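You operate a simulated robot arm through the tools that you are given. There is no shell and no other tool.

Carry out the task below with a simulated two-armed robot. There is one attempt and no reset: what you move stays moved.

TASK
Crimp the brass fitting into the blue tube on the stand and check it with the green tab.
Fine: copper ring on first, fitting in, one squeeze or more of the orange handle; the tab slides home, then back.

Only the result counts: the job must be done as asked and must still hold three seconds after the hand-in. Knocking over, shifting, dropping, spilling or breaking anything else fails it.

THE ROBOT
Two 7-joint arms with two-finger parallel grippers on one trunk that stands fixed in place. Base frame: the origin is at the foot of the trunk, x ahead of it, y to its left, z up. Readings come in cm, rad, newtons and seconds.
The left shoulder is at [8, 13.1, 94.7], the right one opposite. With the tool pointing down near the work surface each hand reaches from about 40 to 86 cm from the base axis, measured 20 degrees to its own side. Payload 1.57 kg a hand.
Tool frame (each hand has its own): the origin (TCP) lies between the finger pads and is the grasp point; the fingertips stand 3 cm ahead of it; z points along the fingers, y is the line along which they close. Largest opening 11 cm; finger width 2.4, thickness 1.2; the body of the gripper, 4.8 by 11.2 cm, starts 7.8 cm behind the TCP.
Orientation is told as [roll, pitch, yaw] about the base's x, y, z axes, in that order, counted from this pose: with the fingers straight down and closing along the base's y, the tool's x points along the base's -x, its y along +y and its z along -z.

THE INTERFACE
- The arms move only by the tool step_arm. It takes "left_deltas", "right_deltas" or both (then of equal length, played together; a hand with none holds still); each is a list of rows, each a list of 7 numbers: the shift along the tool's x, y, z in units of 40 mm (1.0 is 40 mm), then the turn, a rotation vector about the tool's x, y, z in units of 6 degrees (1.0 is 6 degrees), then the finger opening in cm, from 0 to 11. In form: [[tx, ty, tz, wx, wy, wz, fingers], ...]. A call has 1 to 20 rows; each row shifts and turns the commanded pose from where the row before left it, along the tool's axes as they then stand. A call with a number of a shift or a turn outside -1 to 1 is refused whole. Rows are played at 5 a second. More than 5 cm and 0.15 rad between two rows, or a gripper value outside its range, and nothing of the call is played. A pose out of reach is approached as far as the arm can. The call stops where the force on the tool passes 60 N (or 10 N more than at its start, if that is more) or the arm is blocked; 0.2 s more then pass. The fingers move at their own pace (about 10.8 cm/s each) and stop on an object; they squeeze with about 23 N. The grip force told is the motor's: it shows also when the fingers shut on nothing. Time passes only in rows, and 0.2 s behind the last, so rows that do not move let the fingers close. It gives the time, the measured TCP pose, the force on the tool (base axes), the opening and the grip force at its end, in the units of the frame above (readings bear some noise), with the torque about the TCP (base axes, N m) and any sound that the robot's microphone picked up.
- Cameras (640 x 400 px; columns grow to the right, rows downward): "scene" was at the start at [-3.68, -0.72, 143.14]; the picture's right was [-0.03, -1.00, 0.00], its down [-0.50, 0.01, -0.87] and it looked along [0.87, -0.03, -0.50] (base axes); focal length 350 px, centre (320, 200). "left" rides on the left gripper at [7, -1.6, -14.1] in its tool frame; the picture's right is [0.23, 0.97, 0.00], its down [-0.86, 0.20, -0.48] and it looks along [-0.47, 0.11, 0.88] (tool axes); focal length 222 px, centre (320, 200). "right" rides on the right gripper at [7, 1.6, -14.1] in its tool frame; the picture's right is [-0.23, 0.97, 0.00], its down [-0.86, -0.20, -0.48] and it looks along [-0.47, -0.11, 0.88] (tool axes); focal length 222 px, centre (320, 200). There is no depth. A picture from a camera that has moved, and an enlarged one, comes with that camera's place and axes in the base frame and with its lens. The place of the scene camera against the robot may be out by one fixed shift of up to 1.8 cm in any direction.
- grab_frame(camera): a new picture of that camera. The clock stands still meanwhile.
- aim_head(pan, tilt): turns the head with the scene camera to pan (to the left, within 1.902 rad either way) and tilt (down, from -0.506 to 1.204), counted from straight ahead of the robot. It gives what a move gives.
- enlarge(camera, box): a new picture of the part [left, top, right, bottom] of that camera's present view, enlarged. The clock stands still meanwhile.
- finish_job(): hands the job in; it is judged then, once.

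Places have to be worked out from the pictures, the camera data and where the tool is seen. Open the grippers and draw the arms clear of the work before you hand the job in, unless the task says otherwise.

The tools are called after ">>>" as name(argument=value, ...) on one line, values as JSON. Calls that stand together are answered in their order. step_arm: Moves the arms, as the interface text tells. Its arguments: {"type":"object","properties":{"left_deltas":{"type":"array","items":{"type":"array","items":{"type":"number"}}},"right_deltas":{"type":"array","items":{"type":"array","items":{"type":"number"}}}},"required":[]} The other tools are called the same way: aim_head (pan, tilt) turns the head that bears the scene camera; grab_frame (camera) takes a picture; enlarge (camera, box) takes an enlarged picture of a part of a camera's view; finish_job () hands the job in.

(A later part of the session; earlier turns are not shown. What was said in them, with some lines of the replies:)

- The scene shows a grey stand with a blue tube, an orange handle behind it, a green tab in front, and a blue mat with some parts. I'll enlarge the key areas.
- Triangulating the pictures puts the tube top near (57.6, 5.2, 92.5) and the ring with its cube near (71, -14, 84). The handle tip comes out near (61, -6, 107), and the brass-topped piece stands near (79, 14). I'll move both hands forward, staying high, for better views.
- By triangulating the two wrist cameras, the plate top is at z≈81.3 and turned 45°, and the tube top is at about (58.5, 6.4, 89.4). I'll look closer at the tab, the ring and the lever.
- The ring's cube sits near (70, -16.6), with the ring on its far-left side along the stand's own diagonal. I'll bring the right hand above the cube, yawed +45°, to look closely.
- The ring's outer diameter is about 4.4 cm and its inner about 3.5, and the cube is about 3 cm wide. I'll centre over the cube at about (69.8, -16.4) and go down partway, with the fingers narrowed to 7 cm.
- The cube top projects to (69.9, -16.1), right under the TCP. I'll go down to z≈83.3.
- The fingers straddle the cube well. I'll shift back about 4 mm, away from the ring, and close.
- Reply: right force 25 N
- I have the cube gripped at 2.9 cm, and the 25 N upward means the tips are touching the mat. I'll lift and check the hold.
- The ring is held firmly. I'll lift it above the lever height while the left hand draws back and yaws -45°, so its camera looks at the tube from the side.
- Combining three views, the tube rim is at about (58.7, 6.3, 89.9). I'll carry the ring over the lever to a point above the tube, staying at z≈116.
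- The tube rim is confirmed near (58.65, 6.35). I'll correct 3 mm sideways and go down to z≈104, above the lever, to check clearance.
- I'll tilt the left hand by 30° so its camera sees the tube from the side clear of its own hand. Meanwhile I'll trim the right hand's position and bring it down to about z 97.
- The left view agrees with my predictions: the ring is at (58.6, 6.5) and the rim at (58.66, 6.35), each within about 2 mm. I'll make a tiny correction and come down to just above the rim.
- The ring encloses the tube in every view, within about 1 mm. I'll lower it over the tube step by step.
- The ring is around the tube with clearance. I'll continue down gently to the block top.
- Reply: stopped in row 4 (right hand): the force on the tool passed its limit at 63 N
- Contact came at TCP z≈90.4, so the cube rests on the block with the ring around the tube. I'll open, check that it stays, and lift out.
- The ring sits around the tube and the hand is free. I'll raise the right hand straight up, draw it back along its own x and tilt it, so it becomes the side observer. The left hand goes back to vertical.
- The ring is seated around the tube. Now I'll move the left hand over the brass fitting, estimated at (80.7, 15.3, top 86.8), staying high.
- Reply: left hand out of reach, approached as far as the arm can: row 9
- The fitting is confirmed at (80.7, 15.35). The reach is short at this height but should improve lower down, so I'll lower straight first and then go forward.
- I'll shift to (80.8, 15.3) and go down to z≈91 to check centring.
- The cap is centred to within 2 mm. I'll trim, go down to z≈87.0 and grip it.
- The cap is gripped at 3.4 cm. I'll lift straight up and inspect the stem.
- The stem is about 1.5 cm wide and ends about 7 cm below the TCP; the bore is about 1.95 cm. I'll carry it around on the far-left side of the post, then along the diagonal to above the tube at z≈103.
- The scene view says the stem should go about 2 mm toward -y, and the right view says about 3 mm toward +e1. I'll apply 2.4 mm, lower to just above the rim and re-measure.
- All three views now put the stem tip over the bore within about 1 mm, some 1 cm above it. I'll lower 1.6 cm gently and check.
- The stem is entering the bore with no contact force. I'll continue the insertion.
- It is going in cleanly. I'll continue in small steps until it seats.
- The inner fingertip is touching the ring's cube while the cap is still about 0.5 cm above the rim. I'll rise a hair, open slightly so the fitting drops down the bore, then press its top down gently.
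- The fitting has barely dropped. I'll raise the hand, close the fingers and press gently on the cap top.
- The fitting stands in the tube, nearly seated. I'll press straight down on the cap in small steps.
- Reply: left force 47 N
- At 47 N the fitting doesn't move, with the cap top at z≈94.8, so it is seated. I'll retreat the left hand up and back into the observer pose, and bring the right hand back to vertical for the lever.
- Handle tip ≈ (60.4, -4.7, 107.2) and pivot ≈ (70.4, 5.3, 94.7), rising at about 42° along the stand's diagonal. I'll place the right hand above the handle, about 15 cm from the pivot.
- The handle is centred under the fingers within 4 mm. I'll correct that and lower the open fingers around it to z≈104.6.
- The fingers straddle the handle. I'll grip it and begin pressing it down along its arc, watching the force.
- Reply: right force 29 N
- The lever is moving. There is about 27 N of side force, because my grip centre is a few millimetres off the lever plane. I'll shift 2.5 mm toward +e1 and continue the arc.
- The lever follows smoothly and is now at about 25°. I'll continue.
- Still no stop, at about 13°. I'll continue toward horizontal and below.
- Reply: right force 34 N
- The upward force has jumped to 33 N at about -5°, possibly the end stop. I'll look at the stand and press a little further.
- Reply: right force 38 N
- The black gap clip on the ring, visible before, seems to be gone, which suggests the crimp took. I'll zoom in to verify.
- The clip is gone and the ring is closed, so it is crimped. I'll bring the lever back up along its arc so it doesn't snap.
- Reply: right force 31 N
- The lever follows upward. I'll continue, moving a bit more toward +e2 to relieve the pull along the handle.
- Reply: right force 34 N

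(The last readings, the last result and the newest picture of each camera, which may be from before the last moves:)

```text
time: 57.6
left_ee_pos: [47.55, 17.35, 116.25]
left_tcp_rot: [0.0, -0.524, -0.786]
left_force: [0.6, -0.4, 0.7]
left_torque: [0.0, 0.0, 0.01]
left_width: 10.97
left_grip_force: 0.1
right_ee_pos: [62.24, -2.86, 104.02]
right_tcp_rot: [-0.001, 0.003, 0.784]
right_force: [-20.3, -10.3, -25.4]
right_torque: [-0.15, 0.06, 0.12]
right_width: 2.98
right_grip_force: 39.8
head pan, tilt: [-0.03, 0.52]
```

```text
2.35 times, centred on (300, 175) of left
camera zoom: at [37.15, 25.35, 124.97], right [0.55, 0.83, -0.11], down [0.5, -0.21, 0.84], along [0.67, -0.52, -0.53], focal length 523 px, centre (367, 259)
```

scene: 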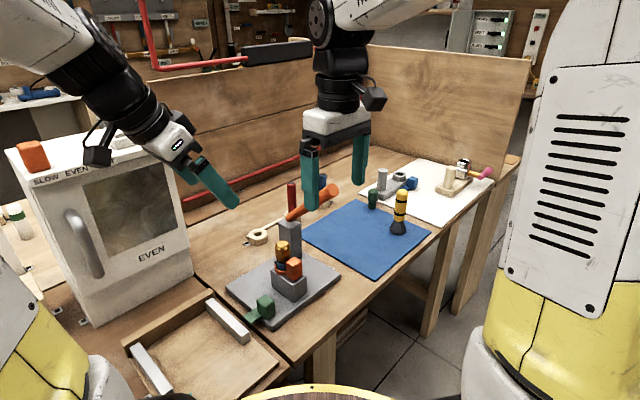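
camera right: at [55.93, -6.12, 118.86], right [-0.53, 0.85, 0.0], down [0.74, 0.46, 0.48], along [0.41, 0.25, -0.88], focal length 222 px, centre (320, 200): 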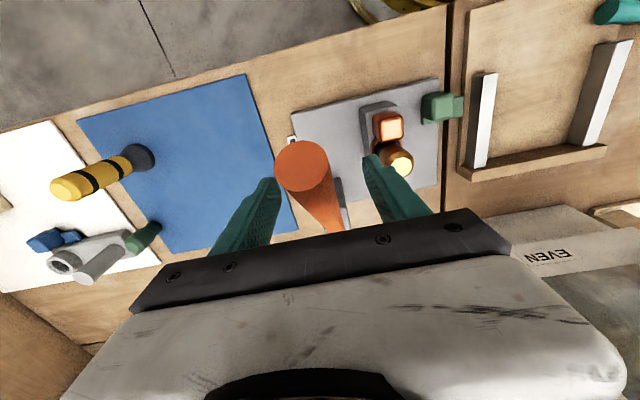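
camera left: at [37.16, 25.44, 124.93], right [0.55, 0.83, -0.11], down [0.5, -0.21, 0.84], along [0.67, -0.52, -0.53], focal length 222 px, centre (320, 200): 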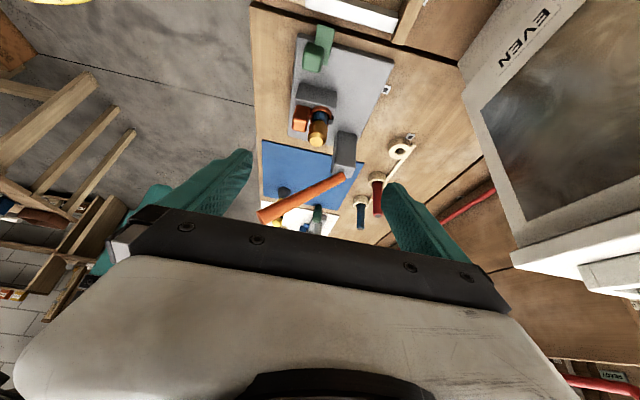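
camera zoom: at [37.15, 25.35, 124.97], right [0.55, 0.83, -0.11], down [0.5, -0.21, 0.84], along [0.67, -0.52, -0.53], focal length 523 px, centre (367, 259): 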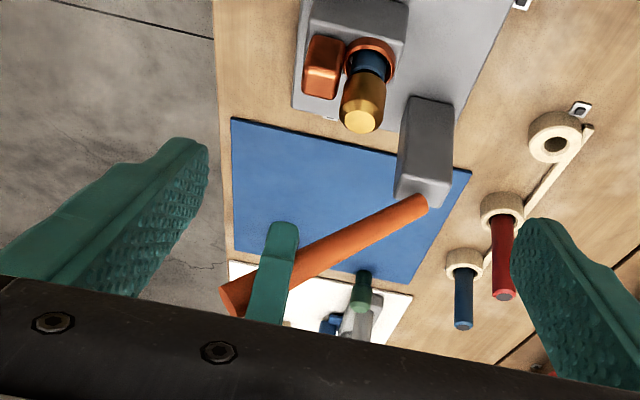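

The handle is back at its upper position. I'll open and lift the right hand clear.

>>> step_arm(right_deltas=[[0, 0, 0, 0, 0, 0, 4], [0, 0, 0, 0, 0, 0, 6], [0, 0, 0, 0, 0, 0, 7], [0, 0, -0.7, 0, 0, 0, 7], [0, 0, -0.8, 0, 0, 0, 7], [0, 0, -0.8, 0, 0, 0, 7], [0, 0, -0.8, 0, 0, 0, 8], [0, 0, 0, 0, 0, 0, 8]])

>>> enlarge(camera="left", box=[270, 10, 400, 150])

>>> enlarge(camera="right", box=[290, 60, 450, 180])

>>> enlarge(camera="scene", box=[220, 180, 350, 330])

```text
time: 59.4
left_ee_pos: [47.7, 17.47, 116.25]
left_tcp_rot: [-0.001, -0.523, -0.783]
left_force: [0.4, -1.1, 0.6]
left_torque: [0.02, 0.01, 0.02]
left_width: 11.0
left_grip_force: 0.0
right_ee_pos: [62.4, -2.5, 116.64]
right_tcp_rot: [-0.002, -0.004, 0.784]
right_force: [-0.3, -0.5, 0.3]
right_torque: [0.01, 0.01, -0.03]
right_width: 8.0
right_grip_force: 0.0
head pan, tilt: [-0.03, 0.52]
```

```text
2.86 times, centred on (335, 80) of left
camera zoom: at [37.17, 25.43, 124.95], right [0.55, 0.83, -0.11], down [0.5, -0.21, 0.84], along [0.67, -0.52, -0.53], focal length 635 px, centre (277, 543)
```

zoom: 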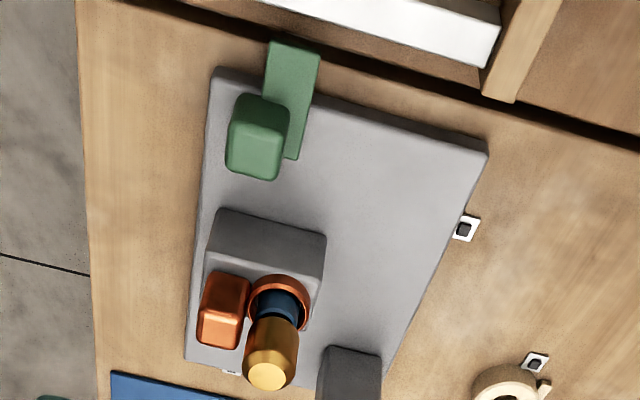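

```text
3.33 times, centred on (370, 120) of right
camera zoom: at [56.16, -6.23, 130.55], right [-0.53, 0.85, 0.0], down [0.74, 0.46, 0.48], along [0.41, 0.25, -0.88], focal length 740 px, centre (153, 467)
```

zoom: 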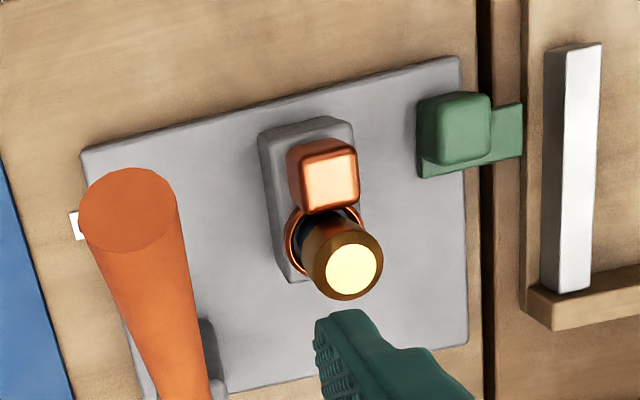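

```text
2.67 times, centred on (285, 255) of scene
camera zoom: at [-3.68, -0.72, 143.14], right [-0.03, -1.0, 0.0], down [-0.5, 0.01, -0.87], along [0.87, -0.03, -0.5], focal length 934 px, centre (413, 53)
```

zoom: 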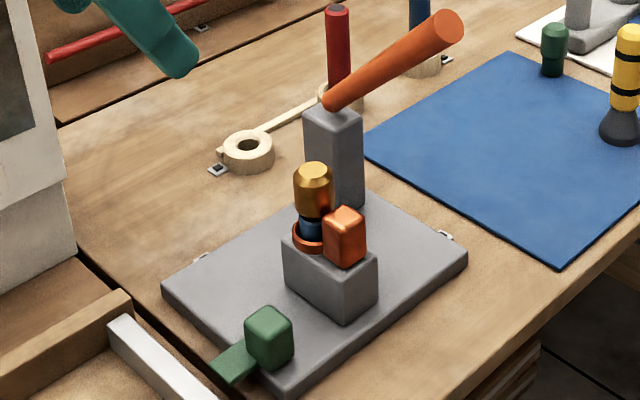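

The stand looks right, with the fitting upright and the ring closed. The tab is a tongue running along e1 toward the tube, with its cube handle at about (49.7, 10.4, top 84.4). I'll move the right hand back to its observer spot and bring the left hand, tilted 15°, over the tab's cube.

>>> step_arm(left_deltas=[[0, 0, 0, 0, 1, 0, 9], [0, 0, 0, 0, 1, 0, 8], [0, 0, 0, 0, 0.5, 0, 7], [-0.044, -0.15, 0.8, 0, 0, 0, 7], [-0.044, -0.15, 0.8, 0, 0, 0, 7], [-0.044, -0.15, 0.8, 0, 0, 0, 7], [-0.044, -0.15, 0.8, 0, 0, 0, 7], [-0.044, -0.15, 0.8, 0, 0, 0, 7], [-0.044, -0.15, 0.8, 0, 0, 0, 7], [0, 0, 0, 0, 0, 0, 7]], right_deltas=[[0.725, 0.565, 0, 0, 0, 0, 8], [0.725, 0.565, 0, 0, 0, 0, 8], [0.725, 0.565, 0, 0, 0, 0, 8], [0.725, 0.565, 0, 0, 0, 0, 8], [0, 0, 0, 0, -1, 0, 11], [0, 0, 0, 0, -1, 0, 11], [0, 0, 0, 0, -1, 0, 11], [0, 0, 0, 0, -1, 0, 11], [0, 0, 0, 0, -1, 0, 11], [0, 0, 0, 0, 0, 0, 11]])

>>> grab_frame(camera="left")

>>> grab_frame(camera="right")

>>> grab_frame(camera="scene")

```text
time: 61.6
left_ee_pos: [49.17, 10.69, 98.03]
left_tcp_rot: [0.0, -0.261, -0.785]
left_force: [0.3, -0.5, -0.3]
left_torque: [-0.03, 0.01, -0.01]
left_width: 7.03
left_grip_force: 0.0
right_ee_pos: [47.91, -4.44, 116.48]
right_tcp_rot: [-0.001, -0.529, 0.786]
right_force: [-0.7, -0.2, 0.3]
right_torque: [0.01, 0.03, -0.01]
right_width: 10.97
right_grip_force: 0.1
head pan, tilt: [-0.03, 0.52]
```

```text
taken
camera left: at [40.67, 16.85, 109.86], right [0.53, 0.84, -0.06], down [0.64, -0.35, 0.68], along [0.56, -0.4, -0.73], focal length 222 px, centre (320, 200)
```

left: 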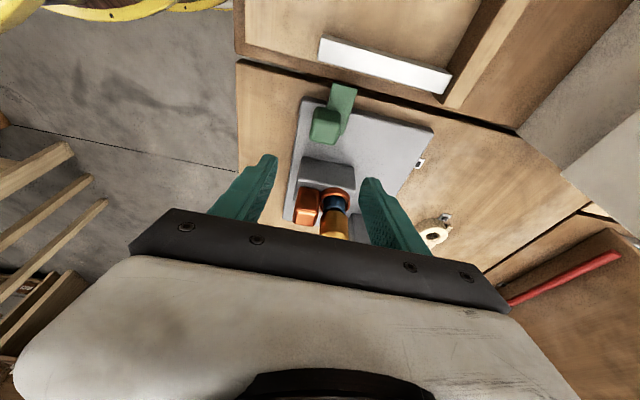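

```text
taken
camera right: at [37.34, -12.48, 125.07], right [-0.55, 0.83, 0.11], down [0.49, 0.21, 0.84], along [0.67, 0.52, -0.52], focal length 222 px, centre (320, 200)
```

right: 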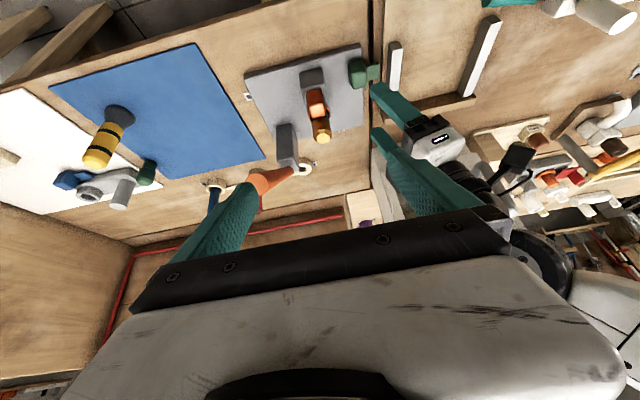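

```text
taken
```

scene: 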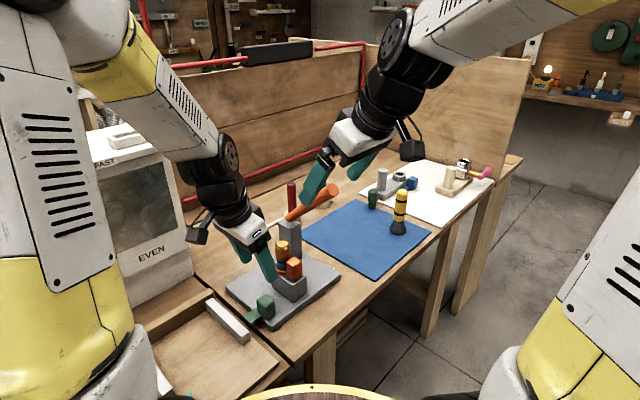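

>>> enlarge(camera="left", box=[270, 70, 390, 200])

>>> enlarge(camera="scene", box=[220, 225, 320, 335])

>>> enlarge(camera="right", box=[290, 40, 440, 150])

```text
3.08 times, centred on (330, 135) of left
camera zoom: at [40.67, 16.85, 109.86], right [0.53, 0.84, -0.06], down [0.64, -0.35, 0.68], along [0.56, -0.4, -0.73], focal length 684 px, centre (289, 400)
```

zoom: 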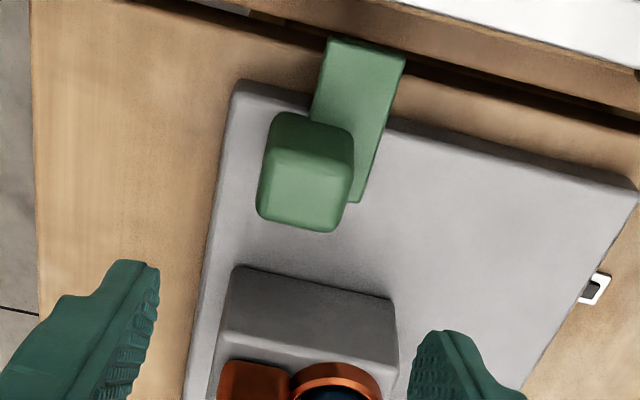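

```text
3.64 times, centred on (270, 280) of scene
camera zoom: at [-3.68, -0.72, 143.14], right [-0.03, -1.0, 0.0], down [-0.5, 0.01, -0.87], along [0.87, -0.03, -0.5], focal length 1273 px, centre (502, -91)
```

zoom: 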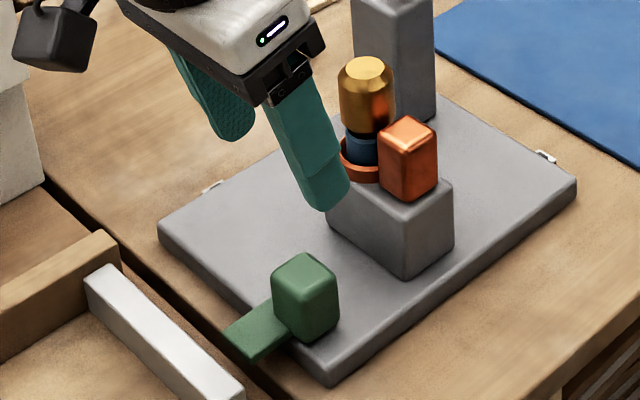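

```text
3.64 times, centred on (365, 95) of right
camera zoom: at [37.34, -12.48, 125.07], right [-0.55, 0.83, 0.11], down [0.49, 0.21, 0.84], along [0.67, 0.52, -0.52], focal length 808 px, centre (156, 582)
```

zoom: 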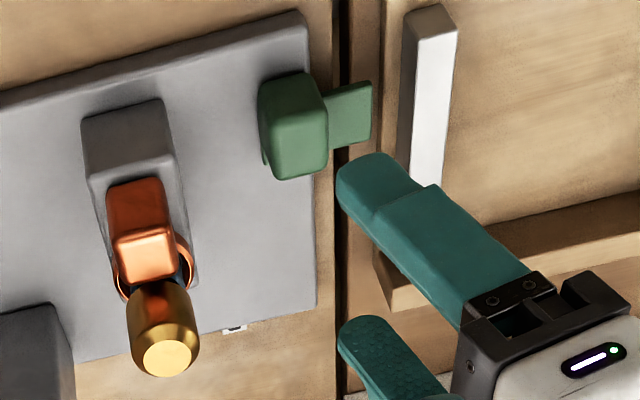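

Cross-checking the views puts the tab's cube at about (50.1, 10.0) with its top near 85. I'll go down to z≈87 with the fingers open, then look.

>>> step_arm(left_deltas=[[0.128, 0.008, 0.678, 0, 0, 0, 7], [0.128, 0.008, 0.678, 0, 0, 0, 7], [0.128, 0.008, 0.678, 0, 0, 0, 7], [0.128, 0.008, 0.678, 0, 0, 0, 7], [0, 0, 0, 0, 0, 0, 7]])

>>> enlarge(camera="left", box=[230, 60, 410, 220])

>>> enlarge(camera="scene", box=[220, 245, 310, 335])

>>> enlarge(camera="right", box=[290, 30, 440, 140])

```text
time: 62.8
left_ee_pos: [50.05, 10.27, 87.04]
left_tcp_rot: [-0.001, -0.26, -0.784]
left_force: [-0.4, 0.6, 0.0]
left_torque: [0.01, -0.03, 0.01]
left_width: 6.99
left_grip_force: 0.0
right_ee_pos: [47.93, -4.46, 116.46]
right_tcp_rot: [0.0, -0.526, 0.787]
right_force: [-0.5, 0.8, 0.2]
right_torque: [0.0, 0.01, -0.01]
right_width: 10.99
right_grip_force: 0.1
head pan, tilt: [-0.03, 0.52]
```

```text
2.50 times, centred on (320, 140) of left
camera zoom: at [41.49, 16.31, 98.82], right [0.53, 0.84, -0.06], down [0.64, -0.35, 0.68], along [0.56, -0.4, -0.73], focal length 555 px, centre (320, 350)
```

zoom: 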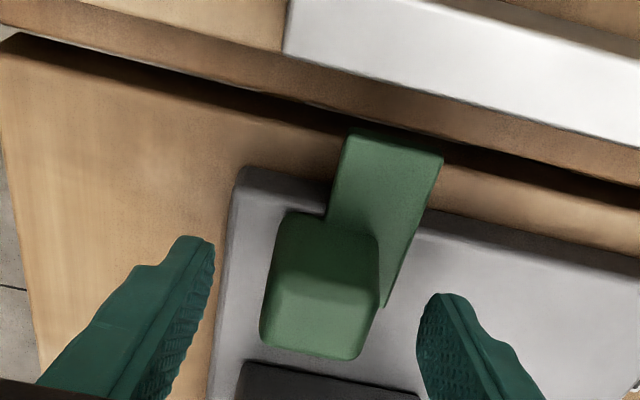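

```text
4.44 times, centred on (265, 290) of scene
camera zoom: at [-3.68, -0.72, 143.14], right [-0.03, -1.0, 0.0], down [-0.5, 0.01, -0.87], along [0.87, -0.03, -0.5], focal length 1556 px, centre (564, -200)
```

zoom: 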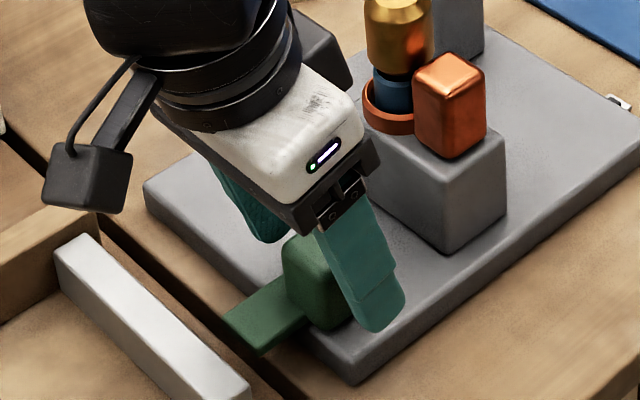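

```text
3.64 times, centred on (365, 85) of right
camera zoom: at [37.35, -12.47, 125.09], right [-0.55, 0.83, 0.11], down [0.49, 0.21, 0.84], along [0.67, 0.52, -0.52], focal length 808 px, centre (156, 618)
```

zoom: 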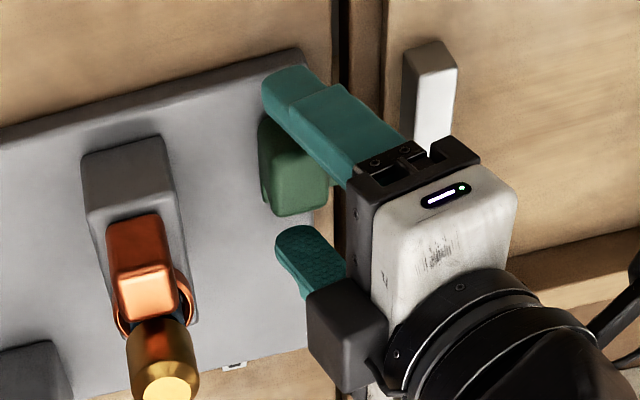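

The fingers straddle the tab's cube, centred. I'll go down 1 cm along the fingers and close.

>>> step_arm(left_deltas=[[0, 0, 0.13, 0, 0, 0, 7], [0, 0, 0.12, 0, 0, 0, 7], [0, 0, 0, 0, 0, 0, 5], [0, 0, 0, 0, 0, 0, 3], [0, 0, 0, 0, 0, 0, 1], [0, 0, 0, 0, 0, 0, 0], [0, 0, 0, 0, 0, 0, 0]])

>>> enlarge(camera="left", box=[230, 60, 410, 220])

>>> enlarge(camera="scene", box=[220, 245, 310, 335])

```text
time: 64.4
left_ee_pos: [50.17, 10.07, 86.02]
left_tcp_rot: [0.0, -0.26, -0.784]
left_force: [-4.5, -5.8, -2.3]
left_torque: [-0.11, -0.08, -0.04]
left_width: 3.31
left_grip_force: 40.6
right_ee_pos: [47.9, -4.51, 116.53]
right_tcp_rot: [-0.002, -0.528, 0.789]
right_force: [0.1, -0.1, -0.1]
right_torque: [-0.03, -0.01, -0.01]
right_width: 10.98
right_grip_force: 0.0
head pan, tilt: [-0.03, 0.52]
```

```text
2.50 times, centred on (320, 140) of left
camera zoom: at [41.59, 16.13, 97.85], right [0.53, 0.84, -0.06], down [0.64, -0.36, 0.68], along [0.56, -0.4, -0.73], focal length 555 px, centre (320, 350)
```

zoom: 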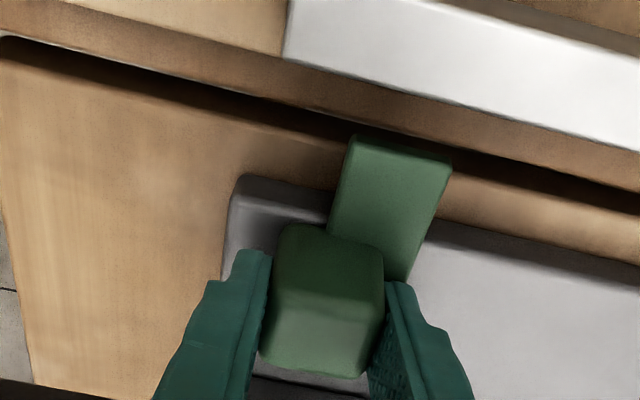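

```text
4.44 times, centred on (265, 290) of scene
camera zoom: at [-3.69, -0.75, 143.14], right [-0.03, -1.0, 0.0], down [-0.5, 0.01, -0.87], along [0.87, -0.03, -0.5], focal length 1556 px, centre (564, -200)
```

zoom: 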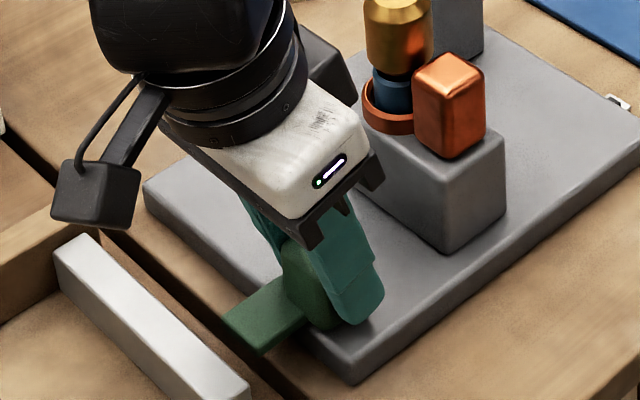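

The cube is gripped. I'll slide it gently toward the tube along +e1 in small steps and watch the force.

>>> step_arm(left_deltas=[[-0.121, -0.02, 0.032, 0, 0, 0, 0], [-0.121, 0, 0.032, 0, 0, 0, 0], [0, 0, 0, 0, 0, 0, 0]])

>>> enlarge(camera="left", box=[230, 60, 410, 220])

>>> enlarge(camera="scene", box=[220, 245, 310, 335])

```text
time: 65.2
left_ee_pos: [50.75, 9.32, 85.97]
left_tcp_rot: [-0.003, -0.26, -0.784]
left_force: [-0.7, 3.9, -16.3]
left_torque: [0.35, 0.39, -0.19]
left_width: 3.31
left_grip_force: 41.4
right_ee_pos: [47.97, -4.49, 116.47]
right_tcp_rot: [-0.004, -0.526, 0.787]
right_force: [-0.7, -0.3, 0.1]
right_torque: [-0.01, 0.03, 0.0]
right_width: 11.0
right_grip_force: 0.1
head pan, tilt: [-0.03, 0.52]
```

```text
2.50 times, centred on (320, 140) of left
camera zoom: at [42.3, 15.4, 97.87], right [0.53, 0.85, -0.06], down [0.64, -0.35, 0.68], along [0.56, -0.4, -0.73], focal length 555 px, centre (320, 350)
```

zoom: 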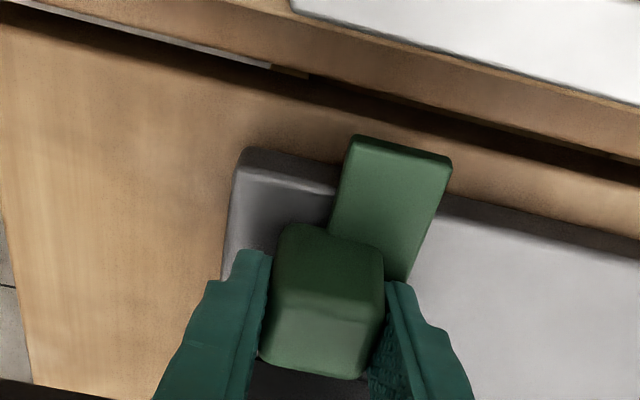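

```text
4.44 times, centred on (265, 290) of scene
camera zoom: at [-3.64, -0.7, 143.14], right [-0.03, -1.0, 0.0], down [-0.5, 0.01, -0.87], along [0.87, -0.03, -0.5], focal length 1556 px, centre (564, -200)
```

zoom: 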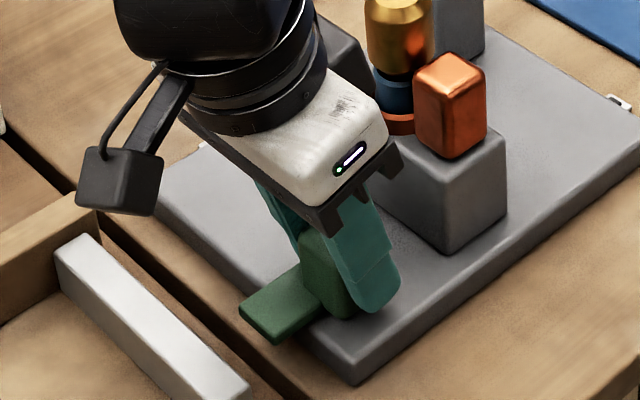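

The tab slides along with the hand; it moved about 1 cm. I'll continue with a slight downward trim.

>>> step_arm(left_deltas=[[-0.121, 0, 0.05, 0, 0, 0, 0], [-0.121, 0, 0.04, 0, 0, 0, 0], [-0.121, 0, 0.032, 0, 0, 0, 0], [0, 0, 0, 0, 0, 0, 0]])

>>> enlarge(camera="left", box=[230, 60, 410, 220])

>>> enlarge(camera="scene", box=[220, 225, 320, 325])

>>> enlarge(camera="right", box=[290, 30, 440, 140])

```text
time: 66.2
left_ee_pos: [52.05, 8.12, 86.02]
left_tcp_rot: [0.001, -0.264, -0.787]
left_force: [-1.3, 0.3, 8.7]
left_torque: [0.13, 0.42, -0.1]
left_width: 3.32
left_grip_force: 41.6
right_ee_pos: [47.79, -4.64, 116.47]
right_tcp_rot: [-0.001, -0.527, 0.786]
right_force: [0.0, 1.1, 0.0]
right_torque: [0.0, 0.0, 0.03]
right_width: 11.01
right_grip_force: 0.0
head pan, tilt: [-0.03, 0.52]
```

```text
2.50 times, centred on (320, 140) of left
camera zoom: at [43.48, 14.19, 97.82], right [0.53, 0.84, -0.06], down [0.64, -0.35, 0.69], along [0.56, -0.4, -0.73], focal length 555 px, centre (320, 350)
```

zoom: 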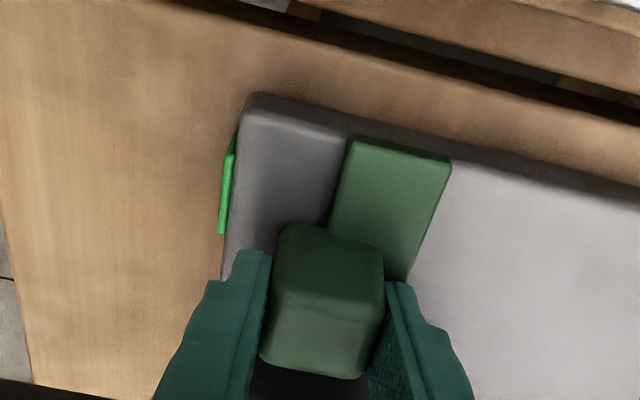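

```text
4.00 times, centred on (270, 275) of scene
camera zoom: at [-3.71, -0.73, 143.13], right [-0.03, -1.0, 0.0], down [-0.5, 0.01, -0.87], along [0.87, -0.03, -0.5], focal length 1400 px, centre (520, -100)
```

zoom: 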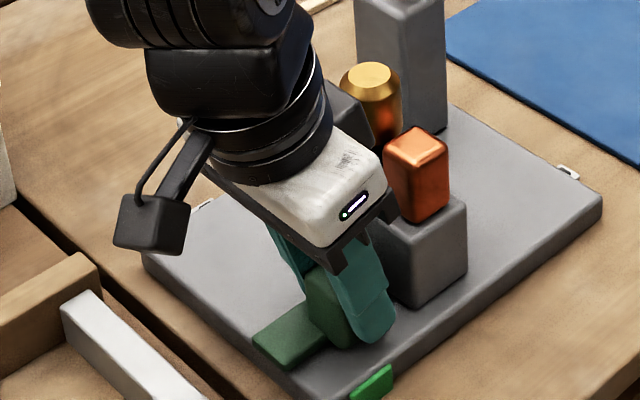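

```text
3.64 times, centred on (365, 85) of right
camera zoom: at [37.33, -12.48, 125.09], right [-0.55, 0.83, 0.11], down [0.49, 0.21, 0.84], along [0.67, 0.52, -0.52], focal length 808 px, centre (156, 618)
```

zoom: 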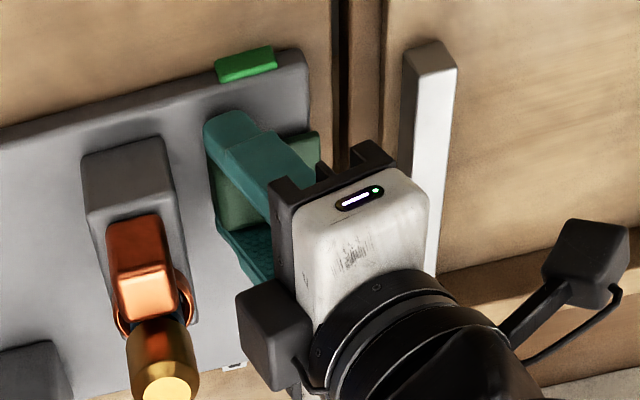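

A bright green flag has popped out at the plate's edge. I'll keep sliding gently to find the true end of travel.

>>> step_arm(left_deltas=[[-0.1, 0, 0.02, 0, 0, 0, 0], [-0.1, 0, 0.026, 0, 0, 0, 0], [0, 0, 0, 0, 0, 0, 0]])

>>> enlarge(camera="scene", box=[220, 225, 320, 325])

>>> enlarge(camera="left", box=[230, 60, 410, 220])

```text
time: 67.0
left_ee_pos: [52.33, 7.75, 85.87]
left_tcp_rot: [-0.001, -0.26, -0.783]
left_force: [-18.8, 16.3, 26.1]
left_torque: [0.09, 0.17, -0.14]
left_width: 3.3
left_grip_force: 41.4
right_ee_pos: [47.89, -4.42, 116.51]
right_tcp_rot: [-0.003, -0.528, 0.791]
right_force: [0.1, -0.2, 0.9]
right_torque: [-0.01, 0.01, -0.02]
right_width: 10.97
right_grip_force: 0.1
head pan, tilt: [-0.03, 0.52]
```

```text
4.00 times, centred on (270, 275) of scene
camera zoom: at [-3.83, -0.67, 143.13], right [-0.03, -1.0, 0.0], down [-0.5, 0.01, -0.87], along [0.87, -0.03, -0.5], focal length 1400 px, centre (520, -100)
```

zoom: 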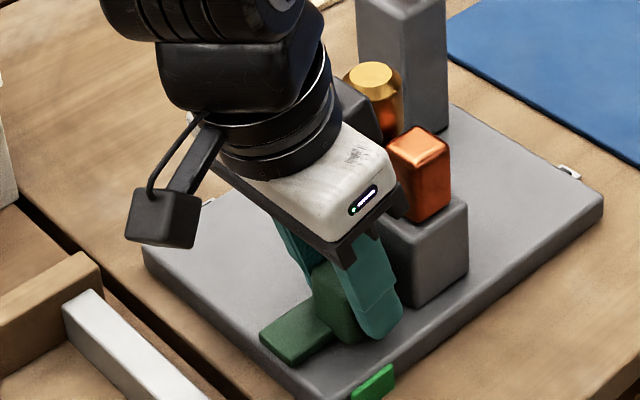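

```text
2.50 times, centred on (320, 140) of left
camera zoom: at [43.83, 13.85, 97.8], right [0.53, 0.85, -0.06], down [0.64, -0.35, 0.68], along [0.56, -0.4, -0.73], focal length 555 px, centre (320, 350)
```

zoom: 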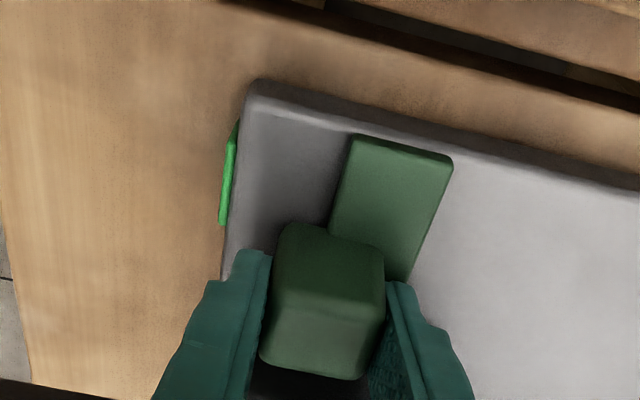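

Resistance of 25 N shows the tab is fully home. Now I'll slide it back to its starting position.

>>> step_arm(left_deltas=[[0.115, 0, -0.05, 0, 0, 0, 0], [0.115, 0, -0.035, 0, 0, 0, 0], [0.115, 0, -0.031, 0, 0, 0, 0], [0.115, 0, -0.031, 0, 0, 0, 0], [0.115, 0, -0.031, 0, 0, 0, 0], [0.115, 0, -0.031, 0, 0, 0, 0], [0, 0, 0, 0, 0, 0, 0]])

>>> enlarge(camera="scene", box=[220, 225, 320, 335])

>>> enlarge(camera="left", box=[230, 60, 410, 220])

```text
time: 68.6
left_ee_pos: [50.43, 9.67, 86.02]
left_tcp_rot: [-0.002, -0.258, -0.783]
left_force: [4.7, 3.6, -35.5]
left_torque: [0.13, -0.04, -0.03]
left_width: 3.31
left_grip_force: 40.9
right_ee_pos: [48.03, -4.53, 116.46]
right_tcp_rot: [-0.002, -0.528, 0.789]
right_force: [-0.7, 0.4, 0.2]
right_torque: [0.02, -0.01, 0.0]
right_width: 10.98
right_grip_force: 0.0
head pan, tilt: [-0.03, 0.52]
```

```text
3.64 times, centred on (270, 280) of scene
camera zoom: at [-3.58, -0.69, 143.14], right [-0.03, -1.0, 0.0], down [-0.5, 0.01, -0.87], along [0.87, -0.03, -0.5], focal length 1273 px, centre (502, -91)
```

zoom: 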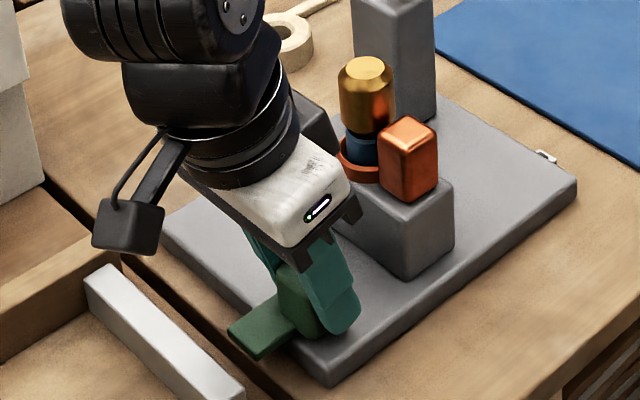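

```text
2.50 times, centred on (320, 140) of left
camera zoom: at [41.95, 15.78, 97.84], right [0.53, 0.84, -0.06], down [0.64, -0.35, 0.68], along [0.55, -0.4, -0.73], focal length 555 px, centre (320, 350)
```

zoom: 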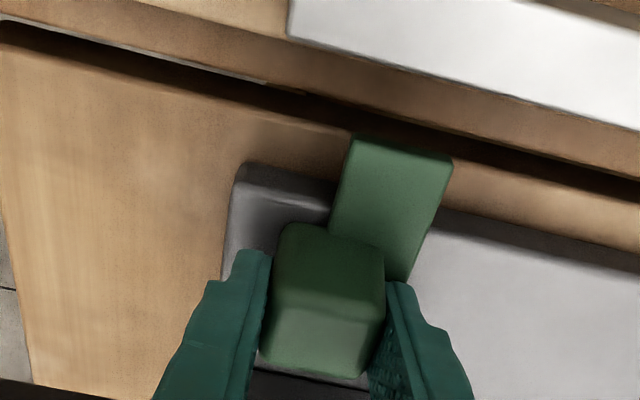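

The tab is nearly back, with about 0.5 cm left; I'm pulling up a bit, so I'll trim down. I'll finish the return.

>>> step_arm(left_deltas=[[0.06, 0, 0.03, 0, 0, 0, 0], [0.07, 0, -0.01, 0, 0, 0, 0], [0, 0, 0, 0, 0, 0, 0]])

>>> enlarge(camera="scene", box=[220, 225, 320, 335])

>>> enlarge(camera="left", box=[230, 60, 410, 220])

```text
time: 69.4
left_ee_pos: [50.24, 9.93, 85.82]
left_tcp_rot: [0.003, -0.266, -0.785]
left_force: [3.1, -3.1, 16.9]
left_torque: [-0.42, -0.04, -0.16]
left_width: 3.29
left_grip_force: 40.8
right_ee_pos: [47.93, -4.57, 116.51]
right_tcp_rot: [-0.001, -0.528, 0.787]
right_force: [-1.3, -0.3, 0.2]
right_torque: [0.01, -0.02, 0.04]
right_width: 11.02
right_grip_force: 0.0
head pan, tilt: [-0.03, 0.52]
```

```text
3.64 times, centred on (270, 280) of scene
camera zoom: at [-3.71, -0.74, 143.13], right [-0.03, -1.0, 0.0], down [-0.5, 0.01, -0.87], along [0.87, -0.03, -0.5], focal length 1273 px, centre (502, -91)
```

zoom: 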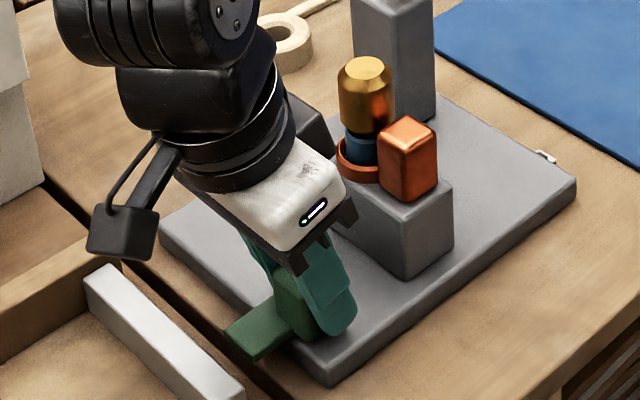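

```text
2.50 times, centred on (320, 140) of left
camera zoom: at [41.68, 15.96, 97.76], right [0.53, 0.84, -0.06], down [0.63, -0.35, 0.69], along [0.56, -0.4, -0.72], focal length 555 px, centre (320, 350)
```

zoom: 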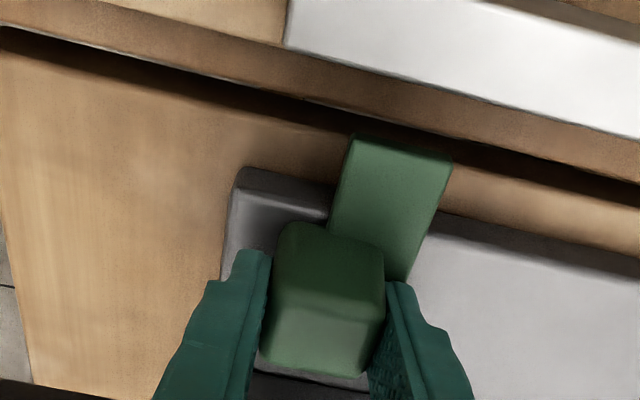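

It is almost exactly back at its start. I'll give one last small nudge until it stops.

>>> step_arm(left_deltas=[[0.04, 0, -0.02, 0, 0, 0, 0], [0.04, 0, -0.012, 0, 0, 0, 0], [0, 0, 0, 0, 0, 0, 0]])

>>> enlarge(camera="scene", box=[220, 225, 320, 335])

```text
time: 70.2
left_ee_pos: [50.03, 10.02, 85.96]
left_tcp_rot: [0.003, -0.267, -0.786]
left_force: [17.2, -11.0, 17.6]
left_torque: [-0.61, -0.32, -0.12]
left_width: 3.31
left_grip_force: 41.1
right_ee_pos: [47.94, -4.57, 116.35]
right_tcp_rot: [-0.001, -0.528, 0.787]
right_force: [0.6, 0.1, -1.0]
right_torque: [0.01, 0.02, 0.01]
right_width: 11.0
right_grip_force: 0.2
head pan, tilt: [-0.03, 0.52]
```

```text
3.64 times, centred on (270, 280) of scene
camera zoom: at [-3.64, -0.78, 143.14], right [-0.03, -1.0, 0.0], down [-0.5, 0.02, -0.87], along [0.87, -0.03, -0.5], focal length 1273 px, centre (502, -91)
```

zoom: 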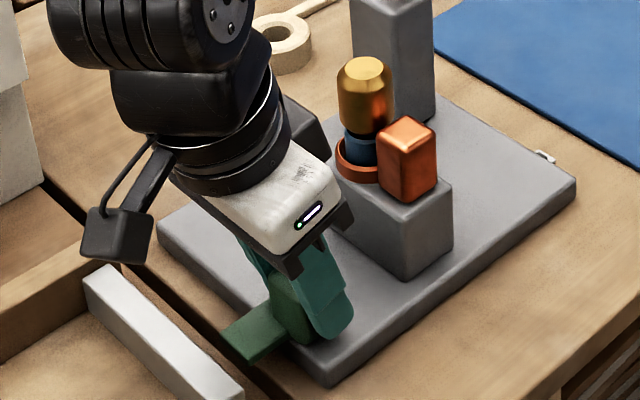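

The tab is fully back against its stop. I'll open the left hand, withdraw along the fingers, and check everything.

>>> step_arm(left_deltas=[[-0.03, 0, 0.0, 0, 0, 0, 0], [0, 0, 0, 0, 0, 0, 4.5], [0, 0, 0, 0, 0, 0, 6], [0, 0, 0, 0, 0, 0, 7], [0, 0, -0.5, 0, 0, 0, 7], [0, 0, -0.9, 0, 0, 0, 7], [0, 0, -0.9, 0, 0, 0, 7], [0, 0, -0.9, 0, 0, 0, 7], [0, 0, -0.9, 0, 0, 0, 7], [0, 0, -0.9, 0, 0, 0, 9], [0, 0, -0.9, 0, 0, 0, 11], [0, 0, -0.9, 0, 0, 0, 11], [0, 0, 0, 0, 0, 0, 11]])

>>> grab_frame(camera="scene")

>>> enlarge(camera="scene", box=[220, 180, 350, 335])

>>> enlarge(camera="right", box=[230, 30, 400, 180])

>>> enlarge(camera="left", box=[240, 60, 400, 240])

```text
time: 73.0
left_ee_pos: [44.99, 15.02, 112.24]
left_tcp_rot: [-0.001, -0.263, -0.783]
left_force: [0.0, 0.1, -0.6]
left_torque: [0.01, -0.03, -0.04]
left_width: 10.99
left_grip_force: 0.0
right_ee_pos: [48.13, -4.58, 116.51]
right_tcp_rot: [-0.001, -0.528, 0.787]
right_force: [0.3, 0.4, -0.8]
right_torque: [0.0, 0.0, 0.0]
right_width: 10.99
right_grip_force: 0.1
head pan, tilt: [-0.03, 0.52]
```

```text
taken
```

scene: 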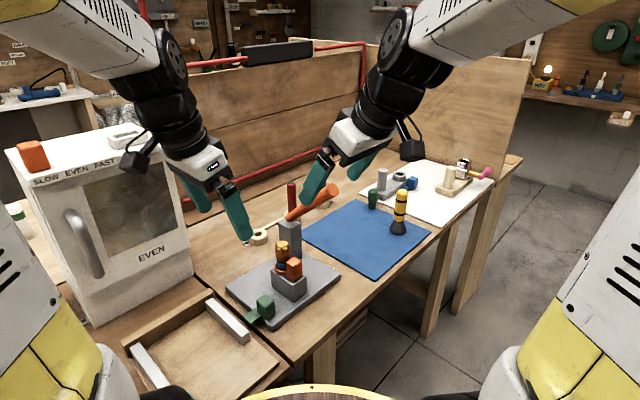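

```text
2.58 times, centred on (285, 258) of scene
camera zoom: at [-3.68, -0.72, 143.14], right [-0.03, -1.0, 0.0], down [-0.5, 0.01, -0.87], along [0.87, -0.03, -0.5], focal length 904 px, centre (410, 52)
```

zoom: 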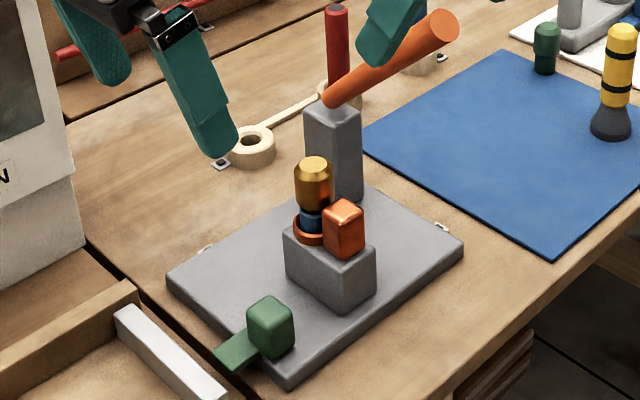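

```text
2.67 times, centred on (315, 105) of right
camera zoom: at [37.35, -12.47, 125.09], right [-0.55, 0.83, 0.11], down [0.49, 0.21, 0.84], along [0.67, 0.52, -0.52], focal length 592 px, centre (333, 453)
```

zoom: 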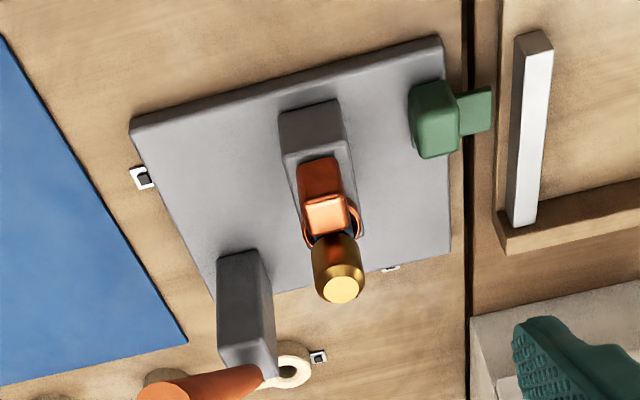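

```text
2.22 times, centred on (320, 150) of left
camera zoom: at [36.54, 20.99, 123.97], right [0.53, 0.84, -0.06], down [0.64, -0.35, 0.68], along [0.56, -0.4, -0.73], focal length 494 px, centre (320, 311)
```

zoom: 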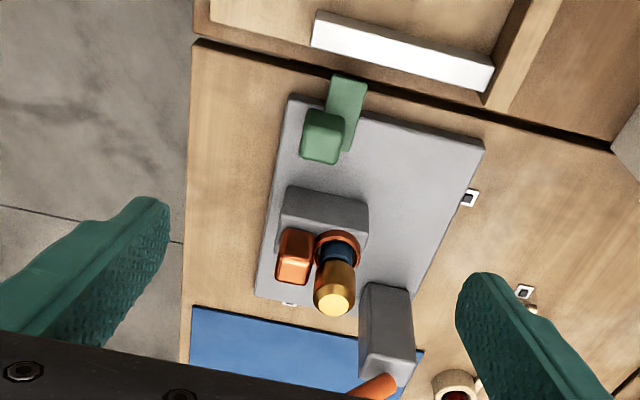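

Everything is in place: ring on, fitting crimped, tab back at its start, lever up. I'll retreat both hands further, clear of the work.

>>> step_arm(left_deltas=[[0, 0, -0.8, 0, 0, 0, 11], [0, 0.6, -0.5, 0, 0, 0, 11], [0, 0.6, 0, 0, 0, 0, 11], [0, 0, 0, 0, 0, 0, 11]], right_deltas=[[0, 0, -0.8, 0, 0, 0, 11], [0, -0.6, -0.7, 0, 0, 0, 11], [0, -0.6, -0.5, 0, 0, 0, 11], [0, 0, 0, 0, 0, 0, 11]])

>>> grab_frame(camera="scene")

>>> enlarge(camera="scene", box=[220, 180, 350, 335])

```text
time: 74.0
left_ee_pos: [47.49, 19.32, 117.18]
left_tcp_rot: [0.0, -0.263, -0.784]
left_force: [-0.4, 0.4, 0.4]
left_torque: [0.01, -0.01, -0.01]
left_width: 11.01
left_grip_force: 0.1
right_ee_pos: [48.52, -10.64, 123.53]
right_tcp_rot: [-0.003, -0.527, 0.788]
right_force: [0.6, -0.9, -0.3]
right_torque: [0.03, 0.04, 0.03]
right_width: 11.01
right_grip_force: 0.0
head pan, tilt: [-0.03, 0.52]
```

```text
taken
```

scene: 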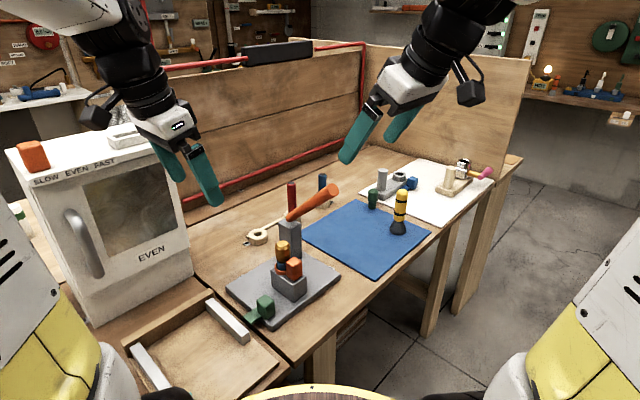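

```text
2.58 times, centred on (285, 258) of scene
camera zoom: at [-3.69, -0.72, 143.14], right [-0.03, -1.0, 0.0], down [-0.5, 0.01, -0.87], along [0.87, -0.03, -0.5], focal length 904 px, centre (410, 52)
```

zoom: 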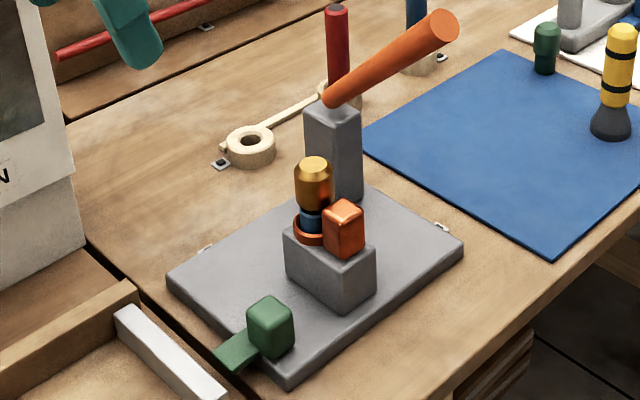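

Both hands are open and clear, nothing else in view has been disturbed, and the crimped assembly stands stable. I'll hand the job in.

>>> finish_job()

```text
The job is handed in.
```

I crimped the brass fitting into the blue tube and checked it with the green tab, then handed the job in. I haven't seen the judging result.

- **Ring and fitting:** The copper ring went on first, and then the fitting went into the tube. It didn't move when I pressed its top with about 47 N. A gap of a few millimetres still shows between the cap and the tube's rim.
- **Crimp:** I gave the orange handle one full squeeze and brought it back up. The black clip that held the ring's gap was gone afterwards, which I took to mean the ring had closed. No click was picked up.
- **Check:** The green tab slid until it met firm resistance, and a green flag showed at the edge of the stand. I then slid it back to where it started, and the flag went away.

Both hands are open and clear of the work. In the last pictures nothing else had been moved or knocked over.
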